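You operate a simulated robot arm through the tools that you are given. There is no shell and no other tool. Be economical: measure what you need, move in short steps, check, and stop when the job is done.

The job below is to be done with a simulated two-armed robot. You get a single attempt, and the scene is never put back.

TASK
Put the 50 mm silver block from the end table of the right bench on the glass pane there and the 70 mm silver block on the back shelf of the wide table. Take the steel block with the largest size on its label from the middle shelf of the blue cabinet and leave it on the front of the left bench. Lift the yellow rail open. Any order will do.

It is judged by the outcome, as a careful person would: the job done as asked, and still so three seconds after it is handed in. It fails if anything else is knocked over, pushed out of place, dropped, spilled or broken.

THE ROBOT
Two 7-joint arms with two-finger parallel grippers on one trunk, on a base that drives. Base frame: it is fixed to the floor where the robot stands at the start and does not move with it; the origin is under the middle of the robot, x ahead of it, y to its left, z up; the surface under the hand at the start is at about z = 0.84. Lengths are in m, angles in degrees, forces in N, time in s.
The left shoulder is at the start at [0.06, 0.143, 0.926], the right one opposite. With the tool pointing down near the work surface each hand reaches from about 0.32 to 0.74 m from the robot's upright axis, wherever it stands, measured 20 degrees to its own side. Places, roughly: back shelf of the wide table (40x24 cm) [0.96, 2.52, 0.92]; front of the left bench (180x22 cm) [4.4, 0.2, 0.84]; steel block [2.25, 2.25, 0.5]; yellow rail [-0.8, -3.7, 0.8]. Payload 1.57 kg a hand.
The tool frame of a hand sits at the grasp point between the pads (the TCP): z along the fingers, y along the line on which they close. The tips reach 0.03 m beyond it. Largest opening 0.11 m; finger width 0.024, thickness 0.012; the body of the gripper, 0.048 by 0.112 m, starts 0.078 m behind the TCP.
Orientation is told as [roll, pitch, yaw] about the base's x, y, z axes, in that order, counted from this pose: with the fingers straight down and closing along the base's y, the tool's x points along the base's -x, its y along +y and its z along -z.

THE INTERFACE
- The arms move only by the tool arm_command. It takes "left_commands", "right_commands" or both (then of equal length, played together; a hand with none holds still); each is a list of rows, each a list of 6 numbers: the shift along the tool's x, y, z in m, then the turn, a rotation vector about the tool's x, y, z in degrees. In form: [[tx, ty, tz, ax, ay, az], ...]. A call has 1 to 12 rows; each row shifts and turns the commanded pose from where the row before left it, along the tool's axes as they then stand. "left_grip" and "right_grip" are, for a hand that has rows, the closure, from 0 (fully open) to 1 (shut), set as the call begins (left out, the last holds). A row lasts 0.2 s, in which the tool goes at most 0.05 m and 8.6 degrees; a call with a longer step from one row to the next is refused whole, and so is a gripper value outside its range. A pose out of reach is approached as far as the arm can. The call stops where the force on the tool passes 40 N (or 10 N more than at its start, if that is more) or the arm is blocked; 0.2 s more then pass. Each finger travels about 0.045 m/s and halts on what it meets, pressing with about 29 N; the grip force reading is that of the motor and also rises with nothing between the fingers. The clock runs only during rows and for 0.2 s after the last one: add rows that do not move to give the fingers time. It gives the time, the measured TCP pose, the force on the tool (base axes), the opening and the grip force at its end, in the units of the frame above (readings bear some noise), with the torque about the TCP (base axes, N m) and any sound that the robot's microphone picked up.
- Cameras (640 x 400 px; columns grow to the right, rows downward): "scene" is now at [0.0522, -0.0019, 1.5445]; the picture's right is [-0.17, -0.99, 0.00], its down [-0.71, 0.12, -0.69] and it looks along [0.68, -0.12, -0.72] (base axes); focal length 280 px, centre (320, 200). "left" rides on the left gripper at [0.07, -0.016, -0.141] in its tool frame; the picture's right is [0.23, 0.97, 0.00], its down [-0.85, 0.20, -0.48] and it looks along [-0.47, 0.11, 0.88] (tool axes); focal length 222 px, centre (320, 200). "right" rides on the right gripper at [0.07, 0.016, -0.141] in its tool frame; the picture's right is [-0.23, 0.97, 0.00], its down [-0.86, -0.20, -0.48] and it looks along [-0.47, -0.11, 0.88] (tool axes); focal length 222 px, centre (320, 200). There is no depth. A picture from a camera that has moved, and an enlarged one, comes with that camera's place and axes in the base frame and with its lens. The place of the scene camera against the robot may be out by one fixed shift of up to 0.012 m in any direction.
- capture(camera): a new picture of that camera. It takes no simulated time.
- lift_body(by): slides the trunk up (or, below 0, down) by that many m; the arms and the scene camera ride with it, the base frame stays. It gives what a move gives, with no picture.
- base_move(legs): drives the robot by 1 to 6 legs, each [ahead, left, turn to the left] in m, m and degrees, along the robot's own axes; the way and the turn of a leg run together, so that a leg with both is an arc; at most 1.5 m and 180 degrees a leg. The arms and the cameras ride along, it lands a little off, and it stops where it bumps. It gives what a move gives.
- aim_head(pan, tilt): turns the head with the scene camera to pan (to the left, within 86 degrees either way) and tilt (down, from -29 to 69), counted from straight ahead of the robot. It gives what a move gives.
- inspect(camera, box): a new picture of the part [left, top, right, bottom] of that camera's present view, enlarged. It takes no simulated time.
- job_done(): hands the job in; it is judged then, once.

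Work in short steps. Places have to be worked out from the pictures, the camera data and where the tool is seen: move nearer, look again, correct. Check each grasp and each placing, and mend what went wrong. You have 165 turns and 118 pictures in all, those below and enlarged ones among them. Open the grippers and draw the arms clear of the work before you hand the job in, unless the task says otherwise; then end with one line.

The tools are called after "Request:" as a command line: name --argument value ..., lists and objects as JSON in quotes. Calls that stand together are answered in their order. arm_command: Moves the arms, as the interface text tells. Its arguments: {"type":"object","properties":{"left_commands":{"type":"array"},"left_grip":{"type":"number"},"right_commands":{"type":"array"},"right_grip":{"type":"number"}},"required":[]} The other tools are called the same way: lift_body (by) slides the trunk up or down; base_move (legs) drives the base; aim_head (pan, tilt) turns the head that bears the scene camera; capture (camera) takes a picture; inspect (camera, box) takes an enlarged picture of a part of a camera's view; job_done () hands the job in.

At the start:

```text
t: 0.0
left_tool_pos: [0.4599, 0.0411, 1.0355]
left_tcp_rot: [0.0, 0.0, 0.1]
left_ft_force: [0.6, -0.1, 0.2]
left_torque: [0.02, -0.01, 0.02]
left_grip_width: 0.1102
left_gripper_force: 0.0
right_tool_pos: [0.4033, -0.3479, 1.0738]
right_tcp_rot: [0.1, 0.0, 0.0]
right_ft_force: [0.7, -0.6, 0.0]
right_torque: [0.01, 0.03, 0.0]
right_grip_width: 0.1097
right_gripper_force: 0.0
trunk travel left (down, up): [-0.525, 0.065]
robot x, y, heading: [-0.0016, -0.0006, -0.1]
head pan, tilt: [-9.8, 46.4]
```

scene: 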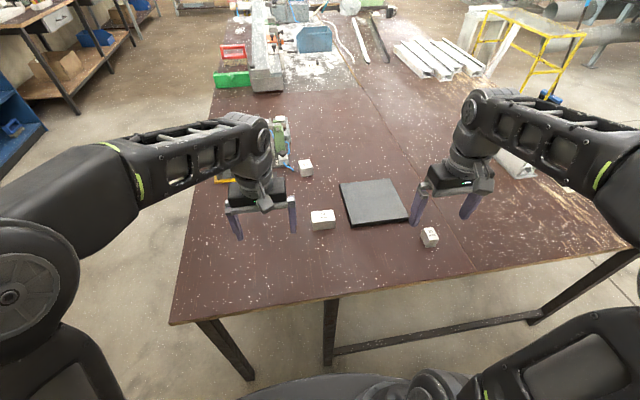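
right: 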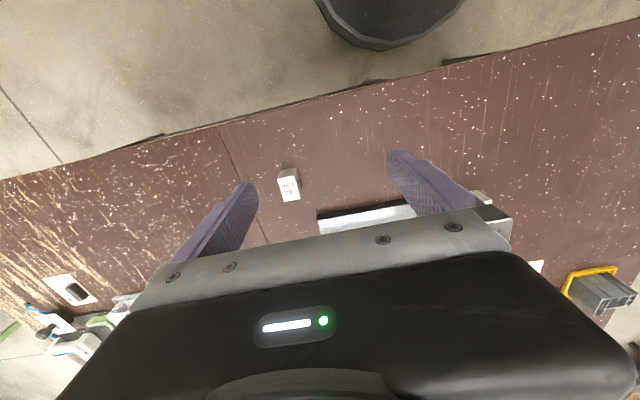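
left: 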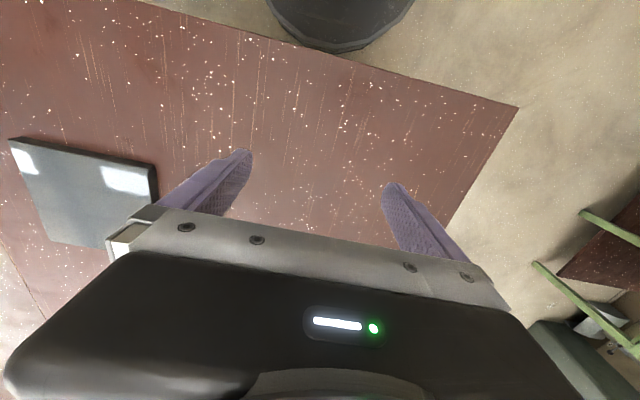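

The table ahead has three small blocks and a dark glass-like plate. I enlarge that part to read the labels.

Request:
inspect --camera "scene" --box '[200, 100, 540, 310]'

Request:
aim_head --pan 0 --tilt 15

Request:
capture --camera "scene"

Request:
aim_head --pan 70 --tilt 15

Request:
capture --camera "scene"

Request:
aim_head --pan -80 --tilt 15

Request:
capture --camera "scene"

```text
1.88 times, centred on (370, 205) of scene
camera zoom: at [0.0522, -0.0019, 1.5445], right [-0.17, -0.99, 0.0], down [-0.71, 0.12, -0.69], along [0.68, -0.12, -0.72], focal length 526 px, centre (226, 191)
```

zoom: 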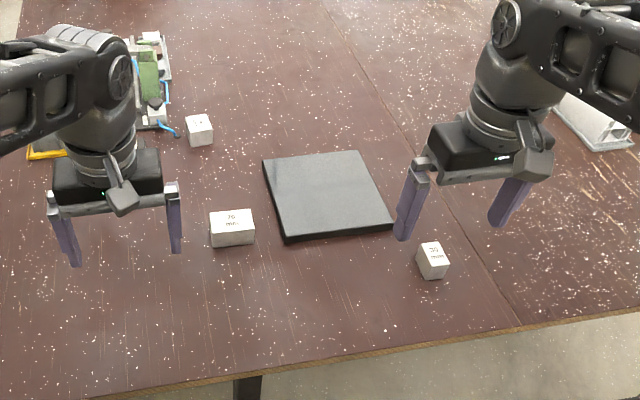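

```text
t: 1.0
left_tool_pos: [0.459, 0.0404, 1.0363]
left_tcp_rot: [0.1, -0.1, 0.0]
left_ft_force: [0.2, 0.5, -0.2]
left_torque: [0.0, -0.01, -0.01]
left_grip_width: 0.1102
left_gripper_force: 0.1
right_tool_pos: [0.4021, -0.3479, 1.0747]
right_tcp_rot: [0.0, 0.1, 0.0]
right_ft_force: [-0.6, 0.2, -0.2]
right_torque: [-0.01, 0.0, -0.02]
right_grip_width: 0.1103
right_gripper_force: 0.2
trunk travel left (down, up): [-0.525, 0.065]
robot x, y, heading: [0.0008, -0.0064, -0.1]
head pan, tilt: [0.0, 15.0]
```

```text
113 pictures are left
camera scene: at [0.0666, 0.0118, 1.5932], right [0.0, -1.0, 0.0], down [-0.26, 0.0, -0.97], along [0.97, 0.0, -0.26], focal length 280 px, centre (320, 200)
```

scene: 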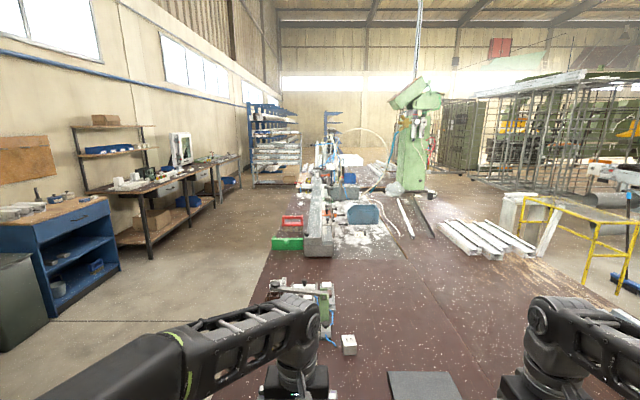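

```text
t: 2.4
left_tool_pos: [0.4596, 0.04, 1.0368]
left_tcp_rot: [0.1, -0.1, 0.0]
left_ft_force: [0.2, 0.0, -0.8]
left_torque: [0.0, 0.03, 0.02]
left_grip_width: 0.1101
left_gripper_force: 0.0
right_tool_pos: [0.4039, -0.3465, 1.0737]
right_tcp_rot: [0.0, -0.1, 0.0]
right_ft_force: [-0.5, -0.3, -0.1]
right_torque: [0.04, -0.01, -0.04]
right_grip_width: 0.1099
right_gripper_force: 0.1
trunk travel left (down, up): [-0.525, 0.065]
robot x, y, heading: [0.0007, 0.0016, -0.2]
head pan, tilt: [70.0, 15.0]
```

```text
112 pictures are left
camera scene: at [0.0052, 0.0996, 1.5933], right [0.94, -0.34, 0.0], down [-0.09, -0.24, -0.97], along [0.33, 0.91, -0.26], focal length 280 px, centre (320, 200)
```

scene: 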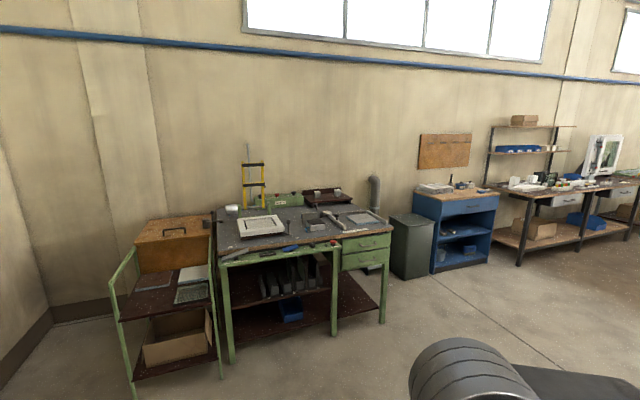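

```text
t: 4.7
left_tool_pos: [0.4596, 0.0404, 1.0362]
left_tcp_rot: [0.0, 0.0, 0.0]
left_ft_force: [0.4, -0.1, 0.2]
left_torque: [0.02, 0.01, 0.01]
left_grip_width: 0.11
left_gripper_force: 0.0
right_tool_pos: [0.4035, -0.3474, 1.0748]
right_tcp_rot: [0.0, 0.0, 0.0]
right_ft_force: [-0.8, -0.5, 0.2]
right_torque: [-0.04, -0.03, 0.01]
right_grip_width: 0.11
right_gripper_force: 0.0
trunk travel left (down, up): [-0.525, 0.065]
robot x, y, heading: [0.0041, 0.0028, -0.1]
head pan, tilt: [-80.0, 15.0]
```

```text
111 pictures are left
camera scene: at [-0.0105, -0.0801, 1.5933], right [-0.98, -0.17, 0.0], down [-0.05, 0.25, -0.97], along [0.17, -0.95, -0.26], focal length 280 px, centre (320, 200)
```

scene: 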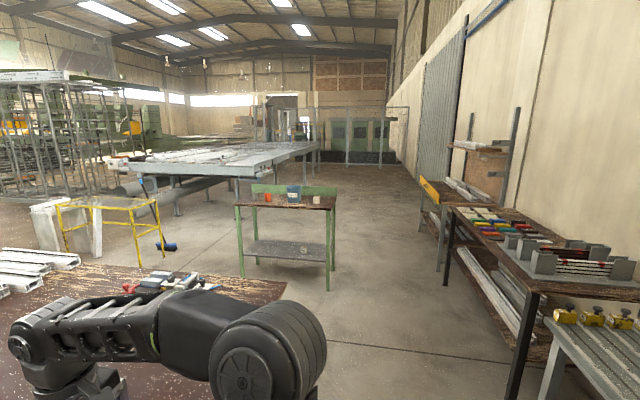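

I turn the head back down to the table and enlarge the block labels.

Request:
aim_head --pan -10 --tilt 50

Request:
inspect --camera "scene" --box '[290, 130, 450, 230]'

Request:
inspect --camera "right" --box '[260, 150, 320, 210]'

```text
t: 6.1
left_tool_pos: [0.4595, 0.0404, 1.0355]
left_tcp_rot: [0.1, 0.0, 0.1]
left_ft_force: [0.6, 0.0, -0.1]
left_torque: [0.01, 0.01, -0.01]
left_grip_width: 0.1101
left_gripper_force: 0.0
right_tool_pos: [0.4033, -0.3478, 1.0739]
right_tcp_rot: [0.0, 0.0, 0.0]
right_ft_force: [-0.7, -0.3, 0.6]
right_torque: [-0.01, -0.03, -0.01]
right_grip_width: 0.1101
right_gripper_force: 0.0
trunk travel left (down, up): [-0.525, 0.065]
robot x, y, heading: [-0.003, 0.0008, -0.1]
head pan, tilt: [-10.0, 50.0]
```

```text
4.00 times, centred on (370, 180) of scene
camera zoom: at [0.0491, -0.0016, 1.5396], right [-0.17, -0.98, 0.0], down [-0.75, 0.13, -0.64], along [0.63, -0.11, -0.77], focal length 1118 px, centre (120, 280)
```

zoom: 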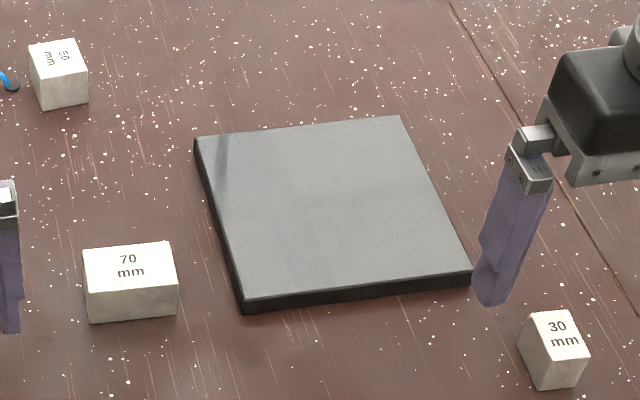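

```text
6.67 times, centred on (290, 180) of right
camera zoom: at [0.3326, -0.3313, 1.2159], right [0.23, 0.97, 0.0], down [0.86, -0.2, 0.48], along [0.47, -0.11, -0.88], focal length 1481 px, centre (520, 333)
```

zoom: 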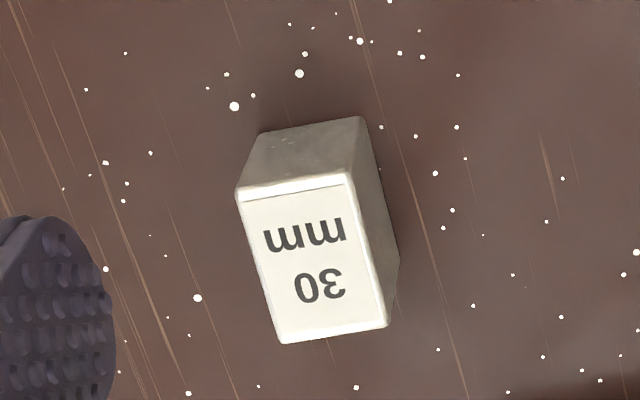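

The far-left block reads 50 at about (0.86, -0.09), and the 70 is at about (0.60, -0.11). The 50 is at the edge of reach, so I check how much clearance the base has to the table.

Request:
aim_head --pan 0 --tilt 69

Request:
capture --camera "scene"

```text
t: 7.0
left_tool_pos: [0.4596, 0.0403, 1.0351]
left_tcp_rot: [0.0, 0.0, -0.1]
left_ft_force: [-0.2, 0.9, -0.1]
left_torque: [-0.01, 0.01, -0.01]
left_grip_width: 0.1103
left_gripper_force: 0.1
right_tool_pos: [0.4034, -0.3482, 1.0741]
right_tcp_rot: [0.1, -0.1, 0.0]
right_ft_force: [-0.2, -0.1, -0.4]
right_torque: [0.02, -0.03, 0.01]
right_grip_width: 0.1098
right_gripper_force: 0.1
trunk travel left (down, up): [-0.525, 0.065]
robot x, y, heading: [0.0009, -0.0003, -0.0]
head pan, tilt: [0.0, 68.8]
```

```text
108 pictures are left
camera scene: at [0.0292, 0.0118, 1.5176], right [0.0, -1.0, 0.0], down [-0.93, 0.0, -0.36], along [0.36, 0.0, -0.93], focal length 280 px, centre (320, 200)
```

scene: 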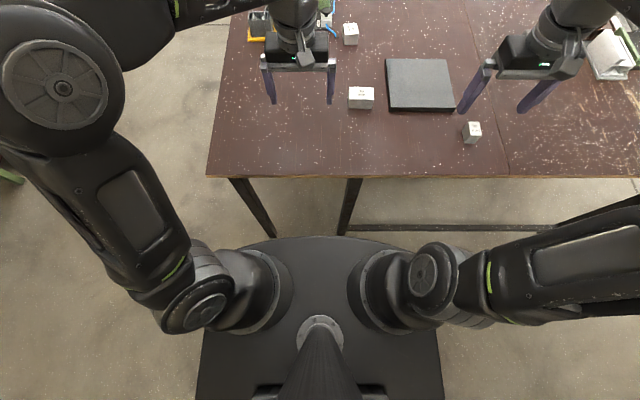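

I move the left hand aside and bring the right hand toward the 50 block, tilting the fingers forward about 40° to gain reach. Then I look with the wrist camera.

Request:
arm_command --left_commands '[[0, 0.04, 0, 0, 0, 0], [0, 0.04, 0, 0, 0, 0], [0, 0.04, 0, 0, 0, 0], [0, 0.04, 0, 0, 0, 0], [0, 0, 0, 0, 0, 0], [0, 0, 0, 0, 0, 0], [0, 0, 0, 0, 0, 0], [0, 0, 0, 0, 0, 0], [0, 0, 0, 0, 0, 0], [0, 0, 0, 0, 0, 0], [0, 0, 0, 0, 0, 0], [0, 0, 0, 0, 0, 0]]' --right_commands '[[-0.035, 0.035, 0, 0, 0, 0], [-0.035, 0.035, 0, 0, 0, 0], [-0.035, 0.035, 0, 0, 0, 0], [-0.035, 0.035, 0, 0, 0, 0], [-0.035, 0.035, 0, 0, 0, 0], [-0.035, 0.035, 0, 0, 0, 0], [-0.035, 0.035, 0, 0, 0, 0], [0, 0, 0, 0, -8, 0], [0, 0, 0, 0, -8, 0], [0, 0, 0, 0, -8, 0], [0, 0, 0, 0, -8, 0], [0, 0, 0, 0, -8, 0]]'

Request:
capture --camera "right"

Request:
capture --camera "scene"

```text
t: 9.6
left_tool_pos: [0.4586, 0.2031, 1.0374]
left_tcp_rot: [0.1, 0.1, -0.1]
left_ft_force: [-0.1, 0.2, -0.6]
left_torque: [0.0, -0.02, 0.02]
left_grip_width: 0.1101
left_gripper_force: 0.0
right_tool_pos: [0.5605, -0.191, 1.0776]
right_tcp_rot: [0.2, -40.0, -0.1]
right_ft_force: [0.0, 1.2, 0.1]
right_torque: [-0.01, 0.0, 0.01]
right_grip_width: 0.1101
right_gripper_force: 0.1
right hand out of reach, approached as far as the arm can: row 5, 6, 7
trunk travel left (down, up): [-0.525, 0.065]
robot x, y, heading: [-0.0021, -0.0008, 0.1]
head pan, tilt: [0.0, 68.8]
```

```text
107 pictures are left
camera right: at [0.4159, -0.1741, 1.1414], right [0.17, 0.97, 0.15], down [0.35, -0.2, 0.92], along [0.92, -0.11, -0.37], focal length 222 px, centre (320, 200)
```

right: 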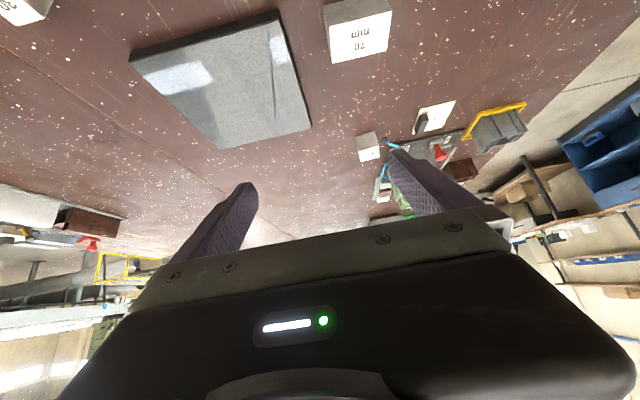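

```text
106 pictures are left
camera scene: at [0.0287, 0.0117, 1.5176], right [0.0, -1.0, 0.0], down [-0.93, 0.0, -0.36], along [0.36, 0.0, -0.93], focal length 280 px, centre (320, 200)
```

scene: 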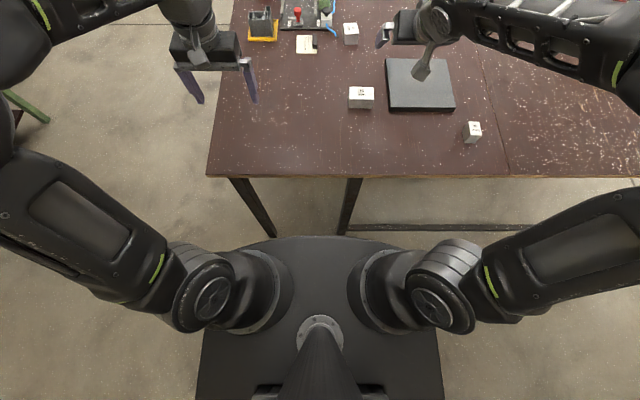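

By my geometry the tilted pose still reaches the 50 block, now triangulated at about (0.857, -0.096). I go to a standoff about 8 cm short of it along the fingers.

Request:
arm_command --right_commands '[[-0.014, 0.0137, 0.037, 0, 0, 0], [-0.014, 0.0137, 0.037, 0, 0, 0], [-0.014, 0.0137, 0.037, 0, 0, 0], [-0.014, 0.0137, 0.037, 0, 0, 0], [-0.014, 0.0137, 0.037, 0, 0, 0], [-0.014, 0.0137, 0.037, 0, 0, 0], [0, 0, 0, 0, 0, 0]]'

Request:
capture --camera "right"

Request:
aim_head --pan -5 --tilt 45

Request:
inspect --camera "scene" --box '[220, 80, 420, 205]'

```text
t: 11.2
left_tool_pos: [0.4588, 0.203, 1.0367]
left_tcp_rot: [0.0, 0.0, 0.1]
left_ft_force: [-0.2, -0.1, -0.1]
left_torque: [0.04, -0.01, -0.01]
left_grip_width: 0.1101
left_gripper_force: 0.0
right_tool_pos: [0.7671, -0.1104, 0.9615]
right_tcp_rot: [-0.1, -40.0, 0.0]
right_ft_force: [-0.5, -0.3, -0.2]
right_torque: [0.02, 0.01, 0.02]
right_grip_width: 0.1098
right_gripper_force: 0.1
trunk travel left (down, up): [-0.525, 0.065]
robot x, y, heading: [-0.0002, 0.0008, 0.1]
head pan, tilt: [0.0, 68.8]
```

```text
105 pictures are left
camera right: at [0.622, -0.0934, 1.0249], right [0.17, 0.97, 0.15], down [0.35, -0.2, 0.92], along [0.92, -0.11, -0.37], focal length 222 px, centre (320, 200)
```

right: 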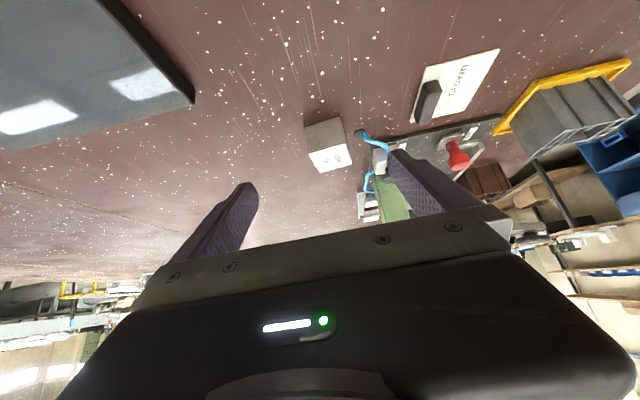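

```text
t: 12.0
left_tool_pos: [0.4597, 0.2039, 1.0377]
left_tcp_rot: [0.0, 0.0, 0.0]
left_ft_force: [-0.3, -0.3, 0.3]
left_torque: [-0.02, 0.0, -0.01]
left_grip_width: 0.11
left_gripper_force: 0.1
right_tool_pos: [0.7676, -0.11, 0.961]
right_tcp_rot: [0.0, -40.1, 0.0]
right_ft_force: [-0.3, 0.1, -0.4]
right_torque: [-0.02, -0.01, 0.02]
right_grip_width: 0.1098
right_gripper_force: 0.0
trunk travel left (down, up): [-0.525, 0.065]
robot x, y, heading: [-0.0016, -0.0011, -0.2]
head pan, tilt: [-5.0, 45.0]
```

```text
3.20 times, centred on (320, 142) of scene
camera zoom: at [0.0543, 0.0049, 1.5464], right [-0.09, -1.0, 0.0], down [-0.71, 0.06, -0.71], along [0.7, -0.06, -0.71], focal length 895 px, centre (320, 384)
```

zoom: 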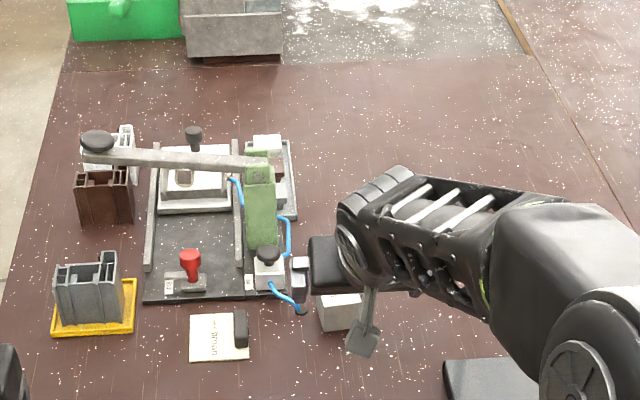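

The block's long side lies along x (x 0.825–0.874, y about -0.12 to -0.08), turned about +6°. A blue hose end sits near its left, so I narrow the opening, yaw 5°, come closer and look again.

Request:
arm_command --right_commands '[[0, 0.009, 0, -3.2, 0, -3.8], [0, 0, 0, 0, 0, 0], [0, 0, 0, 0, 0, 0], [-0.001, 0, 0.025, 0, 0, 0], [-0.001, 0, 0.025, 0, 0, 0], [0, 0, 0, 0, 0, 0]]' --right_grip 0.47

Request:
capture --camera "right"

```text
t: 13.4
left_tool_pos: [0.4592, 0.2036, 1.0376]
left_tcp_rot: [0.0, 0.1, 0.0]
left_ft_force: [0.0, 0.0, 0.7]
left_torque: [-0.01, 0.03, 0.05]
left_grip_width: 0.11
left_gripper_force: 0.0
right_tool_pos: [0.802, -0.0968, 0.9246]
right_tcp_rot: [-0.1, -40.1, 5.0]
right_ft_force: [-0.2, -0.1, 0.2]
right_torque: [0.0, -0.04, 0.0]
right_grip_width: 0.0582
right_gripper_force: 0.0
trunk travel left (down, up): [-0.525, 0.065]
robot x, y, heading: [-0.0008, 0.0008, -0.0]
head pan, tilt: [-5.0, 45.0]
```

```text
103 pictures are left
camera right: at [0.6565, -0.0927, 0.9868], right [0.09, 0.99, 0.15], down [0.36, -0.17, 0.92], along [0.93, -0.03, -0.37], focal length 222 px, centre (320, 200)
```

right: 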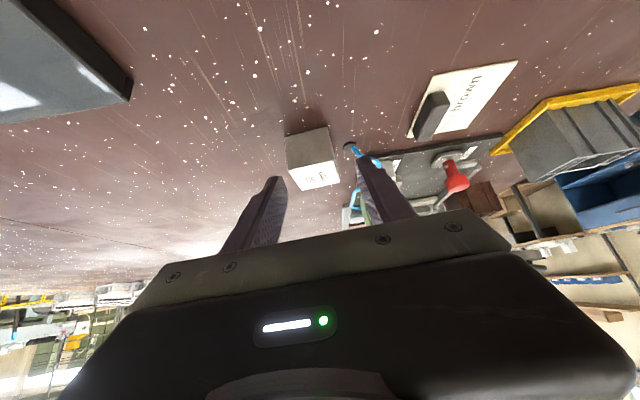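

The block sits a few mm right of the finger centreline, and the blue hose stays outside the left finger. I advance the last 6 cm with a -6 mm shift.

Request:
arm_command --right_commands '[[0, -0.006, 0, 0, 0, 0], [0, 0, 0.02, 0, 0, 0], [0, 0, 0.02, 0, 0, 0], [0, 0, 0.02, 0, 0, 0], [0, 0, 0, 0, 0, 0]]'

Request:
capture --camera "right"

```text
t: 14.6
left_tool_pos: [0.4591, 0.2038, 1.0372]
left_tcp_rot: [0.0, 0.1, 0.0]
left_ft_force: [-0.9, -0.1, 0.0]
left_torque: [0.0, -0.01, -0.01]
left_grip_width: 0.1102
left_gripper_force: 0.0
right_tool_pos: [0.8412, -0.0986, 0.8782]
right_tcp_rot: [-0.1, -40.0, 5.0]
right_ft_force: [-0.2, -0.1, -0.2]
right_torque: [0.0, -0.02, -0.02]
right_grip_width: 0.058
right_gripper_force: 0.1
trunk travel left (down, up): [-0.525, 0.065]
robot x, y, heading: [-0.0012, 0.0002, -0.2]
head pan, tilt: [-5.0, 45.0]
```

```text
102 pictures are left
camera right: at [0.6954, -0.0951, 0.9417], right [0.09, 0.99, 0.15], down [0.36, -0.17, 0.92], along [0.93, -0.03, -0.37], focal length 222 px, centre (320, 200)
```

right: 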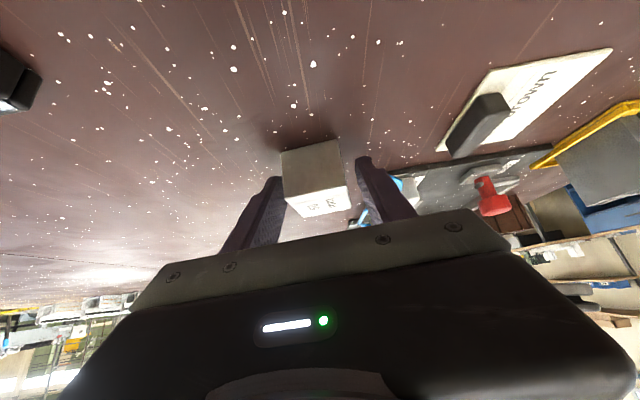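

The block is between the fingers, a little nearer one of them. I shift 3 mm, close, and lift slightly.

Request:
arm_command --right_commands '[[0, -0.003, 0, 0, 0, 0]]'

Request:
arm_command --right_commands '[[0, 0, 0, 0, 0, 0], [0, 0, 0, 0, 0, 0], [0, 0, 0, 0, 0, 0], [0, 0, 0, 0, 0, 0]]' --right_grip 1.0

Request:
arm_command --right_commands '[[-0.019, 0, -0.023, 0, 0, 0], [-0.019, 0, -0.023, 0, 0, 0], [0, 0, 0, 0, 0, 0]]'

Request:
capture --camera "right"

```text
t: 15.0
left_tool_pos: [0.4595, 0.2037, 1.0375]
left_tcp_rot: [0.0, 0.0, 0.0]
left_ft_force: [0.6, 0.5, -0.3]
left_torque: [-0.02, -0.01, 0.0]
left_grip_width: 0.1098
left_gripper_force: 0.0
right_tool_pos: [0.8422, -0.1005, 0.8781]
right_tcp_rot: [0.1, -40.0, 4.9]
right_ft_force: [1.1, -0.5, -0.2]
right_torque: [0.02, -0.01, 0.0]
right_grip_width: 0.058
right_gripper_force: 0.1
trunk travel left (down, up): [-0.525, 0.065]
robot x, y, heading: [-0.0026, -0.0029, 0.1]
head pan, tilt: [-5.0, 45.0]
```

```text
t: 16.0
left_tool_pos: [0.4585, 0.2024, 1.0369]
left_tcp_rot: [0.0, -0.1, -0.1]
left_ft_force: [0.9, 0.3, 0.5]
left_torque: [0.0, 0.01, 0.04]
left_grip_width: 0.1099
left_gripper_force: 0.1
right_tool_pos: [0.8418, -0.1008, 0.8781]
right_tcp_rot: [0.1, -39.9, 4.9]
right_ft_force: [-0.4, -0.3, -0.6]
right_torque: [0.0, -0.02, -0.01]
right_grip_width: 0.0444
right_gripper_force: 29.2
trunk travel left (down, up): [-0.525, 0.065]
robot x, y, heading: [-0.0003, -0.0012, -0.2]
head pan, tilt: [-5.0, 45.0]
```

```text
t: 16.8
left_tool_pos: [0.4587, 0.2037, 1.0373]
left_tcp_rot: [0.0, 0.0, 0.1]
left_ft_force: [0.6, 0.1, -0.4]
left_torque: [0.02, -0.01, 0.01]
left_grip_width: 0.1102
left_gripper_force: 0.0
right_tool_pos: [0.8397, -0.1031, 0.9393]
right_tcp_rot: [0.0, -39.9, 5.0]
right_ft_force: [0.5, -0.1, -0.8]
right_torque: [0.02, 0.05, 0.0]
right_grip_width: 0.0447
right_gripper_force: 28.7
trunk travel left (down, up): [-0.525, 0.065]
robot x, y, heading: [0.0008, 0.001, 0.2]
head pan, tilt: [-5.0, 45.0]
```

```text
101 pictures are left
camera right: at [0.6933, -0.0988, 1.0013], right [0.09, 0.99, 0.15], down [0.36, -0.17, 0.92], along [0.93, -0.03, -0.37], focal length 222 px, centre (320, 200)
```

right: 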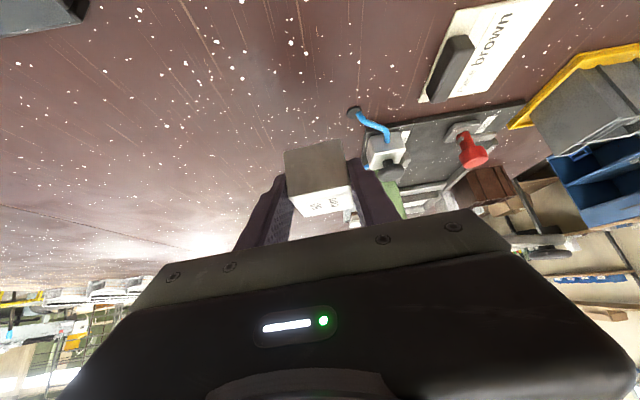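

The 50 block is held (44.6 mm, 29 N). I carry it over the glass, which I judge to be centred near (0.66, -0.29).

Request:
arm_command --right_commands '[[-0.02, 0, -0.023, 0, 0, 0], [0.0228, -0.0283, -0.0257, 0, 0, 0], [0.0228, -0.0283, -0.0257, 0, 0, 0], [0.0228, -0.0283, -0.0257, 0, 0, 0], [0.0228, -0.0283, -0.0257, 0, 0, 0], [0.0228, -0.0283, -0.0257, 0, 0, 0], [0.0228, -0.0283, -0.0257, 0, 0, 0], [0, 0, 0, 0, 0, 0]]'

Request:
capture --camera "right"

Request:
capture --camera "scene"

```text
t: 18.6
left_tool_pos: [0.4598, 0.2038, 1.0361]
left_tcp_rot: [0.0, 0.0, 0.0]
left_ft_force: [0.4, -0.4, 0.3]
left_torque: [-0.01, 0.02, 0.0]
left_grip_width: 0.1101
left_gripper_force: 0.0
right_tool_pos: [0.6517, -0.2912, 0.9955]
right_tcp_rot: [-0.1, -40.0, 5.0]
right_ft_force: [0.3, 0.6, -1.4]
right_torque: [0.05, 0.05, 0.01]
right_grip_width: 0.0448
right_gripper_force: 29.1
trunk travel left (down, up): [-0.525, 0.065]
robot x, y, heading: [-0.0003, -0.0002, 0.0]
head pan, tilt: [-5.0, 45.0]
```

```text
100 pictures are left
camera right: at [0.5053, -0.2871, 1.0602], right [0.09, 0.99, 0.15], down [0.36, -0.17, 0.92], along [0.93, -0.03, -0.37], focal length 222 px, centre (320, 200)
```

right: 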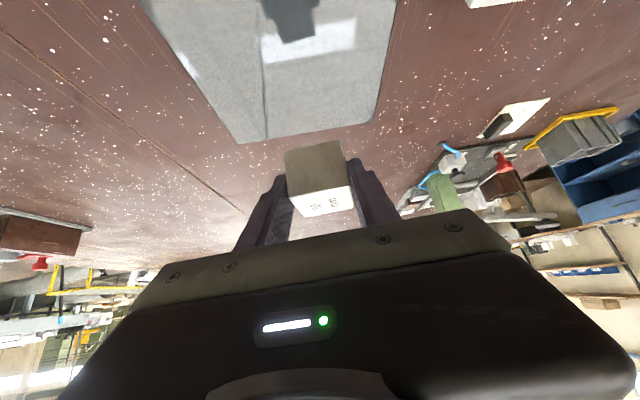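

```text
99 pictures are left
camera scene: at [0.055, 0.0052, 1.5464], right [-0.09, -1.0, 0.0], down [-0.7, 0.06, -0.71], along [0.7, -0.06, -0.71], focal length 280 px, centre (320, 200)
```

scene: 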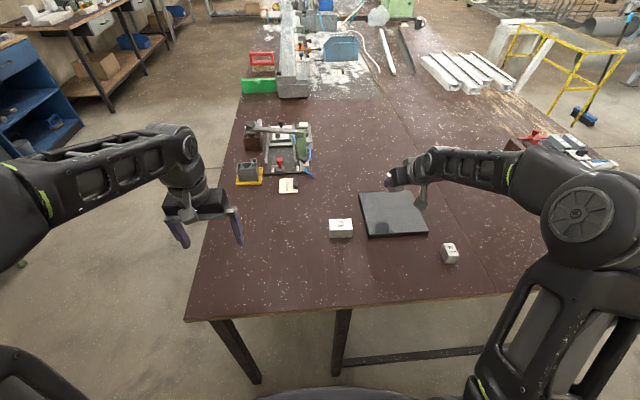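

The glass spans roughly x 0.57–0.757 and y -0.39 to -0.20, so the block is near its centre. I lower most of the way.

Request:
arm_command --right_commands '[[0.0193, 0, 0.023, 0, 0, 0], [0.0193, 0, 0.023, 0, 0, 0], [0.0161, 0, 0.0192, 0, 0, 0], [0, 0, 0, 0, 0, 0]]'

Request:
inspect --camera "scene" --box '[340, 150, 460, 250]'

```text
t: 19.6
left_tool_pos: [0.459, 0.2035, 1.037]
left_tcp_rot: [0.0, 0.0, 0.0]
left_ft_force: [0.3, -0.8, 0.1]
left_torque: [-0.03, 0.0, -0.03]
left_grip_width: 0.1099
left_gripper_force: 0.0
right_tool_pos: [0.6502, -0.2902, 0.9124]
right_tcp_rot: [0.1, -40.0, 4.9]
right_ft_force: [-0.1, -0.5, -0.9]
right_torque: [-0.02, 0.02, -0.02]
right_grip_width: 0.0447
right_gripper_force: 28.8
trunk travel left (down, up): [-0.525, 0.065]
robot x, y, heading: [0.0033, 0.0011, -0.1]
head pan, tilt: [-5.0, 45.0]
```

```text
4.00 times, centred on (400, 200) of scene
camera zoom: at [0.0541, 0.0049, 1.5465], right [-0.09, -1.0, 0.0], down [-0.7, 0.06, -0.71], along [0.7, -0.06, -0.71], focal length 1118 px, centre (0, 200)
```

zoom: 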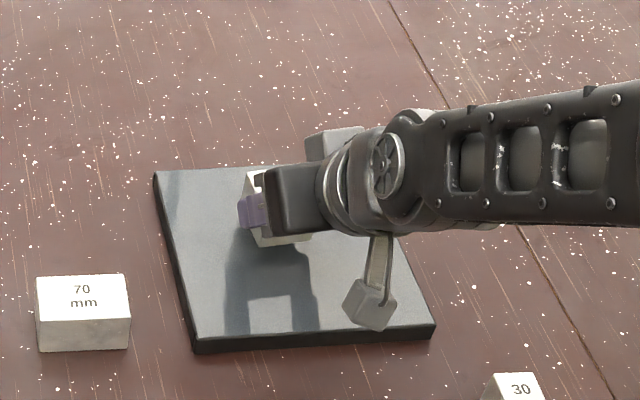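

The bottom of the block is about 1–2 cm above the glass. I lower in small steps and watch the force.

Request:
arm_command --right_commands '[[0.0032, 0, 0.0038, 0, 0, 0], [0.0032, 0, 0.0038, 0, 0, 0], [0, 0, 0, 0, 0, 0]]'

Request:
arm_command --right_commands '[[0.0019, 0, 0.0023, 0, 0, 0], [0, 0, 0, 0, 0, 0]]'

Request:
arm_command --right_commands '[[0.0019, 0, 0.0023, 0, 0, 0], [0, 0, 0, 0, 0, 0]]'

```text
t: 20.4
left_tool_pos: [0.4594, 0.2042, 1.0371]
left_tcp_rot: [0.0, 0.0, -0.1]
left_ft_force: [0.7, -0.4, 0.0]
left_torque: [0.0, 0.03, -0.01]
left_grip_width: 0.11
left_gripper_force: 0.1
right_tool_pos: [0.6522, -0.2888, 0.9018]
right_tcp_rot: [0.0, -40.0, 4.9]
right_ft_force: [0.5, -0.2, -1.2]
right_torque: [-0.02, 0.06, -0.01]
right_grip_width: 0.0445
right_gripper_force: 28.9
trunk travel left (down, up): [-0.525, 0.065]
robot x, y, heading: [0.0049, 0.0006, 0.1]
head pan, tilt: [-5.0, 45.0]
```

```text
t: 21.0
left_tool_pos: [0.4587, 0.2032, 1.0367]
left_tcp_rot: [0.0, 0.0, 0.0]
left_ft_force: [1.2, -0.2, -0.5]
left_torque: [-0.03, 0.01, 0.0]
left_grip_width: 0.11
left_gripper_force: 0.0
right_tool_pos: [0.6533, -0.2898, 0.8982]
right_tcp_rot: [0.0, -40.0, 4.9]
right_ft_force: [0.2, -0.7, -1.6]
right_torque: [0.0, 0.01, 0.01]
right_grip_width: 0.0447
right_gripper_force: 29.1
trunk travel left (down, up): [-0.525, 0.065]
robot x, y, heading: [0.0001, -0.0029, -0.2]
head pan, tilt: [-5.0, 45.0]
```

```text
t: 21.6
left_tool_pos: [0.4588, 0.2033, 1.0363]
left_tcp_rot: [0.0, 0.0, 0.0]
left_ft_force: [-0.2, -0.3, 0.0]
left_torque: [0.01, 0.01, -0.01]
left_grip_width: 0.1098
left_gripper_force: 0.0
right_tool_pos: [0.6546, -0.2896, 0.8985]
right_tcp_rot: [0.0, -40.1, 5.0]
right_ft_force: [-0.5, 0.6, 2.5]
right_torque: [0.07, 0.09, 0.0]
right_grip_width: 0.0445
right_gripper_force: 28.9
trunk travel left (down, up): [-0.525, 0.065]
robot x, y, heading: [0.0005, -0.0016, -0.0]
head pan, tilt: [-5.0, 45.0]
```

Contact shows (force +2.5 N, descent stalled), so the block rests on the glass. I open partly and retreat along the fingers.

Request:
arm_command --right_commands '[[0, 0, 0, 0, 0, 0], [0, 0, 0, 0, 0, 0], [0, 0, 0, 0, 0, 0], [0, 0, -0.03, 0, 0, 0], [0, 0, -0.04, 0, 0, 0], [0, 0, -0.04, 0, 0, 0], [0, 0, 0, 0, 0, 0]]' --right_grip 0.35

Request:
capture --camera "right"

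Request:
inspect --camera "scene" --box '[320, 150, 460, 250]'

```text
t: 23.2
left_tool_pos: [0.4594, 0.2037, 1.0374]
left_tcp_rot: [0.0, 0.0, 0.0]
left_ft_force: [0.2, -0.1, 0.4]
left_torque: [-0.01, 0.06, -0.02]
left_grip_width: 0.1097
left_gripper_force: 0.1
right_tool_pos: [0.5859, -0.2959, 0.984]
right_tcp_rot: [0.0, -39.9, 4.8]
right_ft_force: [-0.9, 0.1, -0.2]
right_torque: [0.02, 0.07, -0.03]
right_grip_width: 0.0716
right_gripper_force: 0.0
trunk travel left (down, up): [-0.525, 0.065]
robot x, y, heading: [0.0043, -0.0025, 0.1]
head pan, tilt: [-5.0, 45.0]
```

```text
97 pictures are left
camera right: at [0.4389, -0.2916, 1.0478], right [0.09, 0.99, 0.15], down [0.36, -0.17, 0.92], along [0.93, -0.03, -0.37], focal length 222 px, centre (320, 200)
```

right: 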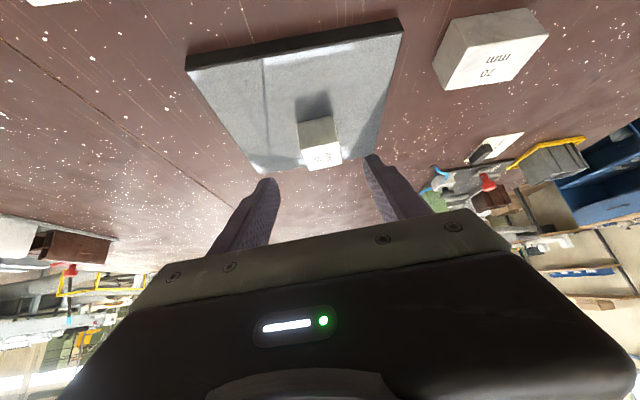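

```text
4.00 times, centred on (390, 200) of scene
camera zoom: at [0.0549, 0.0047, 1.5464], right [-0.09, -1.0, 0.0], down [-0.7, 0.06, -0.71], along [0.7, -0.06, -0.71], focal length 1118 px, centre (40, 200)
```

zoom: 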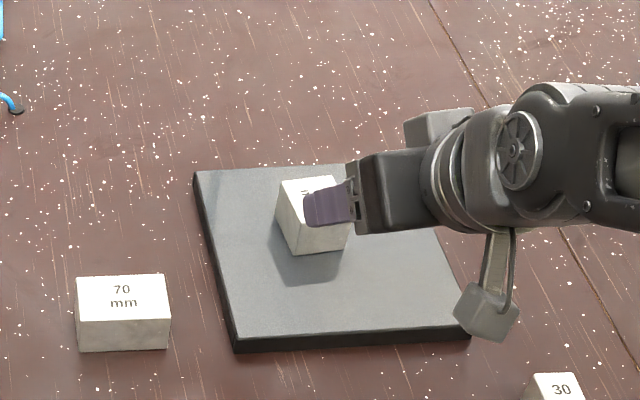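

The 50 block is stable on the glass. Before grasping the 70 block I enlarge the wide table's back shelf, since its reach decides how I should hold the block.

Request:
aim_head --pan 70 --tilt 15

Request:
inspect --camera "scene" --box '[200, 130, 400, 260]'

Request:
inspect --camera "scene" --box '[390, 160, 540, 290]'

```text
t: 24.7
left_tool_pos: [0.4594, 0.2037, 1.0377]
left_tcp_rot: [0.0, 0.0, -0.1]
left_ft_force: [-0.5, -0.4, 0.2]
left_torque: [0.02, -0.04, 0.0]
left_grip_width: 0.1095
left_gripper_force: 0.0
right_tool_pos: [0.5852, -0.2958, 0.9837]
right_tcp_rot: [0.0, -40.0, 4.8]
right_ft_force: [1.3, 0.9, 0.2]
right_torque: [-0.02, 0.01, -0.01]
right_grip_width: 0.0713
right_gripper_force: 0.1
trunk travel left (down, up): [-0.525, 0.065]
robot x, y, heading: [0.0011, 0.0026, -0.3]
head pan, tilt: [70.0, 15.0]
```

```text
3.08 times, centred on (300, 195) of scene
camera zoom: at [0.0053, 0.0996, 1.5932], right [0.94, -0.34, 0.0], down [-0.09, -0.24, -0.97], along [0.33, 0.91, -0.26], focal length 860 px, centre (382, 215)
```

zoom: 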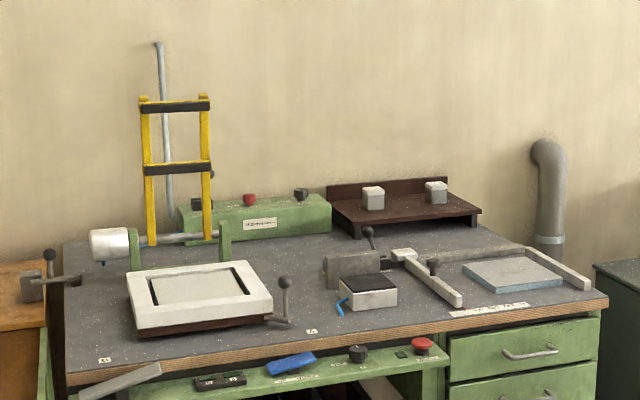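

```text
3.08 times, centred on (465, 225) of scene
camera zoom: at [0.0053, 0.0996, 1.5932], right [0.94, -0.34, 0.0], down [-0.09, -0.24, -0.97], along [0.33, 0.91, -0.26], focal length 860 px, centre (-126, 123)
```

zoom: 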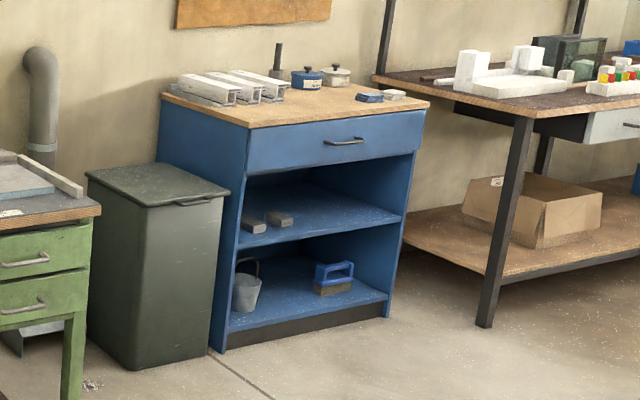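

The shelf already holds two small items, near x 0.87 and 1.08 at y 2.55. The table's front edge is at y≈1.80, so I'll need a long forward reach there. I'll grip the 70 block with a 50° tilt, starting at the pre-grasp.

Request:
arm_command --right_commands '[[0, 0, -0.01, 0, -5, 0], [0, 0, 0, 0, -5, 0], [0, 0, 0, 3.8, 0, 3.2], [0.0144, 0.0382, -0.002, 0, 0, 0], [0.0144, 0.0382, -0.002, 0, 0, 0], [0.0144, 0.0382, -0.002, 0, 0, 0], [0.0144, 0.0382, -0.002, 0, 0, 0], [0.0144, 0.0382, -0.002, 0, 0, 0], [0, 0, 0, 0, 0, 0]]' --right_grip 0.0

Request:
capture --camera "right"

```text
t: 26.7
left_tool_pos: [0.4588, 0.2027, 1.0374]
left_tcp_rot: [0.0, 0.1, 0.0]
left_ft_force: [0.2, -0.5, -0.5]
left_torque: [-0.01, 0.01, 0.01]
left_grip_width: 0.1101
left_gripper_force: 0.0
right_tool_pos: [0.5212, -0.1029, 0.9382]
right_tcp_rot: [0.1, -50.0, -0.1]
right_ft_force: [-0.1, 0.5, 0.4]
right_torque: [-0.01, 0.0, -0.04]
right_grip_width: 0.11
right_gripper_force: 0.0
trunk travel left (down, up): [-0.525, 0.065]
robot x, y, heading: [-0.0026, 0.0024, 0.0]
head pan, tilt: [70.0, 15.0]
```

```text
93 pictures are left
camera right: at [0.3671, -0.0869, 0.9766], right [0.15, 0.97, 0.17], down [0.18, -0.2, 0.96], along [0.97, -0.11, -0.21], focal length 222 px, centre (320, 200)
```

right: 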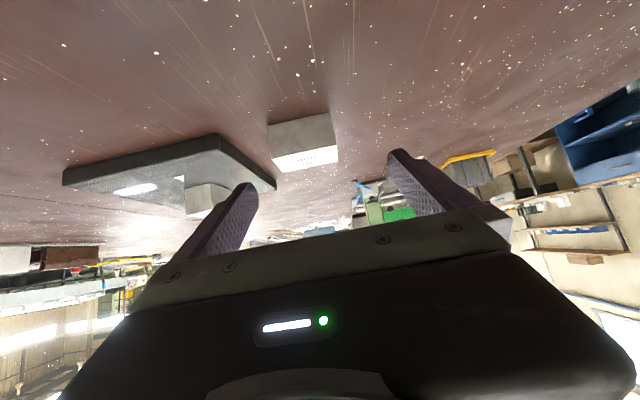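

The block's near face is at x≈0.578 and it's centred at y≈-0.115, with a slight negative yaw. I advance onto it in two stages.

Request:
arm_command --right_commands '[[0, -0.012, 0, 3.1, 0, 2.6], [0.001, 0, 0.025, 0, 0, 0], [0.001, 0, 0.025, 0, 0, 0], [0, 0, 0, 0, 0, 0]]'

Request:
capture --camera "right"

```text
t: 27.7
left_tool_pos: [0.4596, 0.2026, 1.0373]
left_tcp_rot: [0.0, 0.0, -0.1]
left_ft_force: [-0.5, 0.0, 0.6]
left_torque: [0.02, -0.04, 0.03]
left_grip_width: 0.11
left_gripper_force: 0.0
right_tool_pos: [0.5598, -0.1212, 0.9074]
right_tcp_rot: [-0.1, -50.0, -4.1]
right_ft_force: [0.1, -0.3, 0.1]
right_torque: [0.02, 0.0, -0.01]
right_grip_width: 0.11
right_gripper_force: 0.0
trunk travel left (down, up): [-0.525, 0.065]
robot x, y, heading: [0.0022, 0.0047, -0.0]
head pan, tilt: [70.0, 15.0]
```

```text
92 pictures are left
camera right: at [0.4073, -0.0931, 0.9448], right [0.21, 0.96, 0.17], down [0.17, -0.21, 0.96], along [0.96, -0.18, -0.21], focal length 222 px, centre (320, 200)
```

right: 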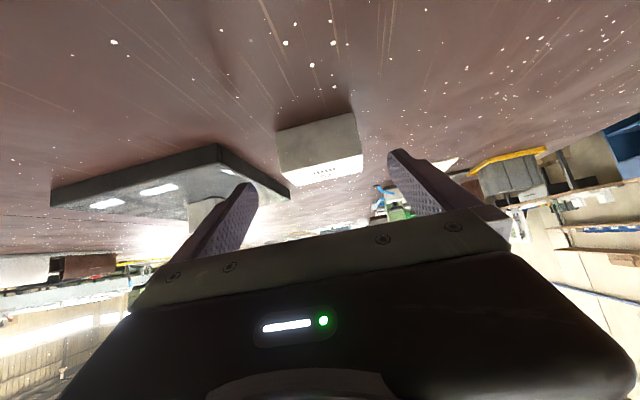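

The block is well centred between the fingers. I advance 4.7 cm and close.

Request:
arm_command --right_commands '[[0.0005, 0, 0.016, 0, 0, 0], [0.0005, 0, 0.016, 0, 0, 0], [0.0005, 0, 0.015, 0, 0, 0], [0, 0, 0, 0, 0, 0]]'

Request:
arm_command --right_commands '[[0, 0, 0, 0, 0, 0], [0, 0, 0, 0, 0, 0], [0, 0, 0, 0, 0, 0], [0, 0, 0, 0, 0, 0], [0, 0, 0, 0, 0, 0]]' --right_grip 1.0

Request:
arm_command --right_commands '[[-0.023, 0, -0.0193, 0, 0, 0], [-0.023, 0, -0.0193, 0, 0, 0], [-0.023, 0, -0.0193, 0, 0, 0], [0, 0, 0, 0, 0, 0]]'

Request:
capture --camera "right"

```text
t: 28.7
left_tool_pos: [0.4597, 0.2042, 1.0377]
left_tcp_rot: [0.0, 0.0, 0.0]
left_ft_force: [0.2, 0.0, -1.1]
left_torque: [-0.02, -0.01, -0.02]
left_grip_width: 0.1101
left_gripper_force: 0.1
right_tool_pos: [0.5937, -0.1222, 0.8755]
right_tcp_rot: [0.0, -50.0, -4.0]
right_ft_force: [-1.0, -0.2, -0.7]
right_torque: [0.03, 0.0, 0.01]
right_grip_width: 0.1101
right_gripper_force: 0.0
trunk travel left (down, up): [-0.525, 0.065]
robot x, y, heading: [-0.0016, -0.0009, -0.0]
head pan, tilt: [70.0, 15.0]
```

```text
t: 29.9
left_tool_pos: [0.4591, 0.2047, 1.0364]
left_tcp_rot: [0.0, 0.0, 0.0]
left_ft_force: [-0.5, -0.5, -0.4]
left_torque: [0.01, 0.0, -0.03]
left_grip_width: 0.1098
left_gripper_force: 0.0
right_tool_pos: [0.5942, -0.1227, 0.8761]
right_tcp_rot: [0.0, -50.0, -4.0]
right_ft_force: [0.5, 0.8, 0.5]
right_torque: [0.07, -0.02, 0.03]
right_grip_width: 0.0697
right_gripper_force: 29.4
trunk travel left (down, up): [-0.525, 0.065]
robot x, y, heading: [0.0023, -0.0005, -0.3]
head pan, tilt: [70.0, 15.0]
```

```text
t: 30.9
left_tool_pos: [0.4598, 0.2031, 1.0366]
left_tcp_rot: [-0.1, 0.0, 0.0]
left_ft_force: [0.3, -0.8, -0.3]
left_torque: [0.0, -0.01, -0.01]
left_grip_width: 0.1103
left_gripper_force: 0.1
right_tool_pos: [0.5939, -0.1223, 0.9647]
right_tcp_rot: [0.0, -50.0, -4.2]
right_ft_force: [0.8, 0.0, -2.4]
right_torque: [-0.02, 0.05, -0.01]
right_grip_width: 0.0694
right_gripper_force: 29.0
trunk travel left (down, up): [-0.525, 0.065]
robot x, y, heading: [-0.0011, 0.0014, -0.1]
head pan, tilt: [70.0, 15.0]
```

```text
91 pictures are left
camera right: at [0.4424, -0.0945, 1.0031], right [0.21, 0.96, 0.17], down [0.17, -0.21, 0.96], along [0.96, -0.18, -0.21], focal length 222 px, centre (320, 200)
```

right: 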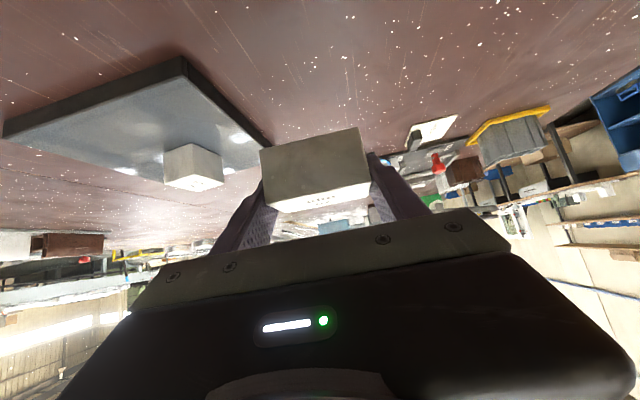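

The 70 block is held (69.5 mm). I back off the table, turn left to face the wide table, and drive closer.

Request:
base_move --legs '[[-0.4, 0, 0], [0, 0, 90], [0.85, 0, 0], [0, -1.2, 0]]'

Request:
aim_head --pan 0 --tilt 30

Request:
capture --camera "scene"

```text
t: 47.0
left_tool_pos: [0.5859, 1.3406, 1.0373]
left_tcp_rot: [0.1, -0.1, 91.4]
left_ft_force: [-0.3, 0.0, -0.3]
left_torque: [0.05, -0.02, 0.0]
left_grip_width: 0.1103
left_gripper_force: 0.0
right_tool_pos: [0.9073, 1.4847, 0.9653]
right_tcp_rot: [0.0, -50.0, 87.2]
right_ft_force: [0.2, 0.0, -2.2]
right_torque: [-0.03, 0.03, 0.02]
right_grip_width: 0.0696
right_gripper_force: 29.2
trunk travel left (down, up): [-0.525, 0.065]
robot x, y, heading: [0.8014, 0.8894, 91.4]
head pan, tilt: [70.0, 15.0]
```

```text
t: 48.4
left_tool_pos: [0.586, 1.3416, 1.0367]
left_tcp_rot: [0.0, 0.0, 91.3]
left_ft_force: [0.7, -0.6, -0.4]
left_torque: [-0.04, -0.01, 0.0]
left_grip_width: 0.1098
left_gripper_force: 0.1
right_tool_pos: [0.9081, 1.4834, 0.9652]
right_tcp_rot: [0.0, -50.1, 87.2]
right_ft_force: [0.1, -0.5, -2.2]
right_torque: [0.05, -0.01, -0.03]
right_grip_width: 0.0698
right_gripper_force: 29.6
trunk travel left (down, up): [-0.525, 0.065]
robot x, y, heading: [0.7986, 0.8899, 91.3]
head pan, tilt: [0.0, 30.0]
```

```text
90 pictures are left
camera scene: at [0.8012, 0.9601, 1.5691], right [1.0, 0.02, 0.0], down [0.01, -0.5, -0.87], along [-0.02, 0.87, -0.5], focal length 280 px, centre (320, 200)
```

scene: 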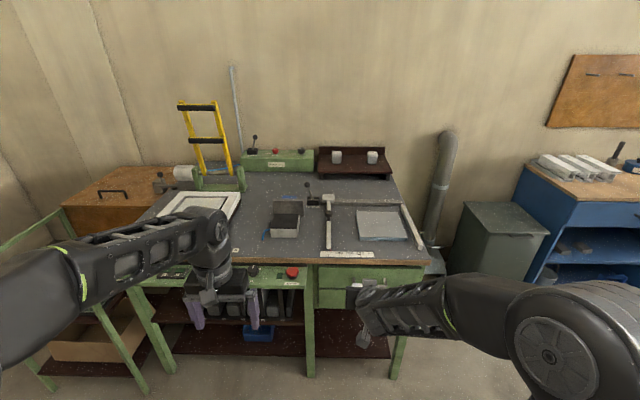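

The table front is at y≈1.75 with a flush lower shelf, so a frontal reach to the back shelf is too long. The corner between the table's right end and the grey bin gets the shoulder much closer. I tuck the left hand and strafe right to look at that gap.

Request:
arm_command --left_commands '[[0.032, 0.034, 0, 0, 0, 0], [0.032, 0.034, 0, 0, 0, 0], [0.032, 0.034, 0, 0, 0, 0], [0.032, 0.034, 0, 0, 0, 0], [0, 0, 0, 0, 0, 0]]'

Request:
base_move --legs '[[0, -0.76, -1.3]]'

Request:
aim_head --pan 10 --tilt 40

Request:
capture --camera "scene"

```text
t: 49.6
left_tool_pos: [0.4546, 1.2128, 1.0405]
left_tcp_rot: [0.0, 0.0, 91.3]
left_ft_force: [-0.1, 0.2, -0.3]
left_torque: [-0.02, -0.02, 0.01]
left_grip_width: 0.1102
left_gripper_force: 0.1
right_tool_pos: [0.9078, 1.4838, 0.9653]
right_tcp_rot: [0.0, -50.0, 87.2]
right_ft_force: [0.8, 0.9, -2.9]
right_torque: [-0.02, 0.0, -0.03]
right_grip_width: 0.0693
right_gripper_force: 29.5
trunk travel left (down, up): [-0.525, 0.065]
robot x, y, heading: [0.7998, 0.8861, 91.1]
head pan, tilt: [0.0, 30.0]
```

```text
t: 53.7
left_tool_pos: [1.2138, 1.2299, 1.0407]
left_tcp_rot: [0.0, -0.1, 90.6]
left_ft_force: [-0.2, 0.2, 0.2]
left_torque: [0.01, 0.03, -0.01]
left_grip_width: 0.1099
left_gripper_force: 0.0
right_tool_pos: [1.6703, 1.4962, 0.9656]
right_tcp_rot: [0.1, -50.0, 86.6]
right_ft_force: [0.1, -1.1, -1.5]
right_torque: [0.01, 0.03, -0.01]
right_grip_width: 0.0696
right_gripper_force: 28.7
trunk travel left (down, up): [-0.525, 0.065]
robot x, y, heading: [1.5535, 0.9034, 90.7]
head pan, tilt: [0.0, 30.0]
```

```text
t: 54.4
left_tool_pos: [1.2142, 1.2306, 1.0397]
left_tcp_rot: [0.0, 0.0, 90.7]
left_ft_force: [0.0, -0.3, 0.1]
left_torque: [-0.02, -0.03, 0.01]
left_grip_width: 0.1101
left_gripper_force: 0.0
right_tool_pos: [1.6692, 1.4957, 0.9659]
right_tcp_rot: [0.0, -50.1, 86.7]
right_ft_force: [0.4, -0.2, -1.6]
right_torque: [-0.01, -0.01, 0.01]
right_grip_width: 0.0697
right_gripper_force: 28.8
trunk travel left (down, up): [-0.525, 0.065]
robot x, y, heading: [1.5544, 0.899, 90.5]
head pan, tilt: [10.0, 40.0]
```

```text
89 pictures are left
camera scene: at [1.5433, 0.9664, 1.5537], right [0.98, 0.19, 0.0], down [0.12, -0.63, -0.77], along [-0.14, 0.75, -0.64], focal length 280 px, centre (320, 200)
```

scene: 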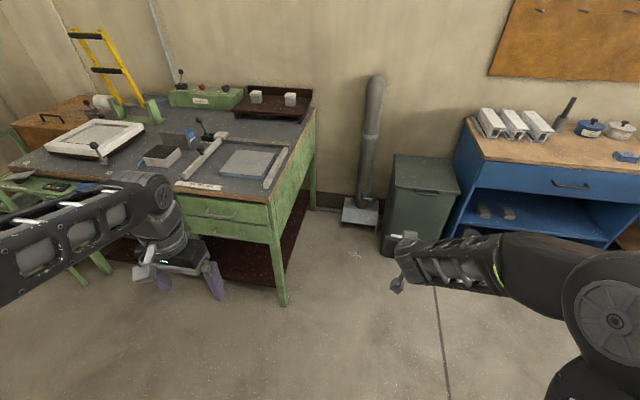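

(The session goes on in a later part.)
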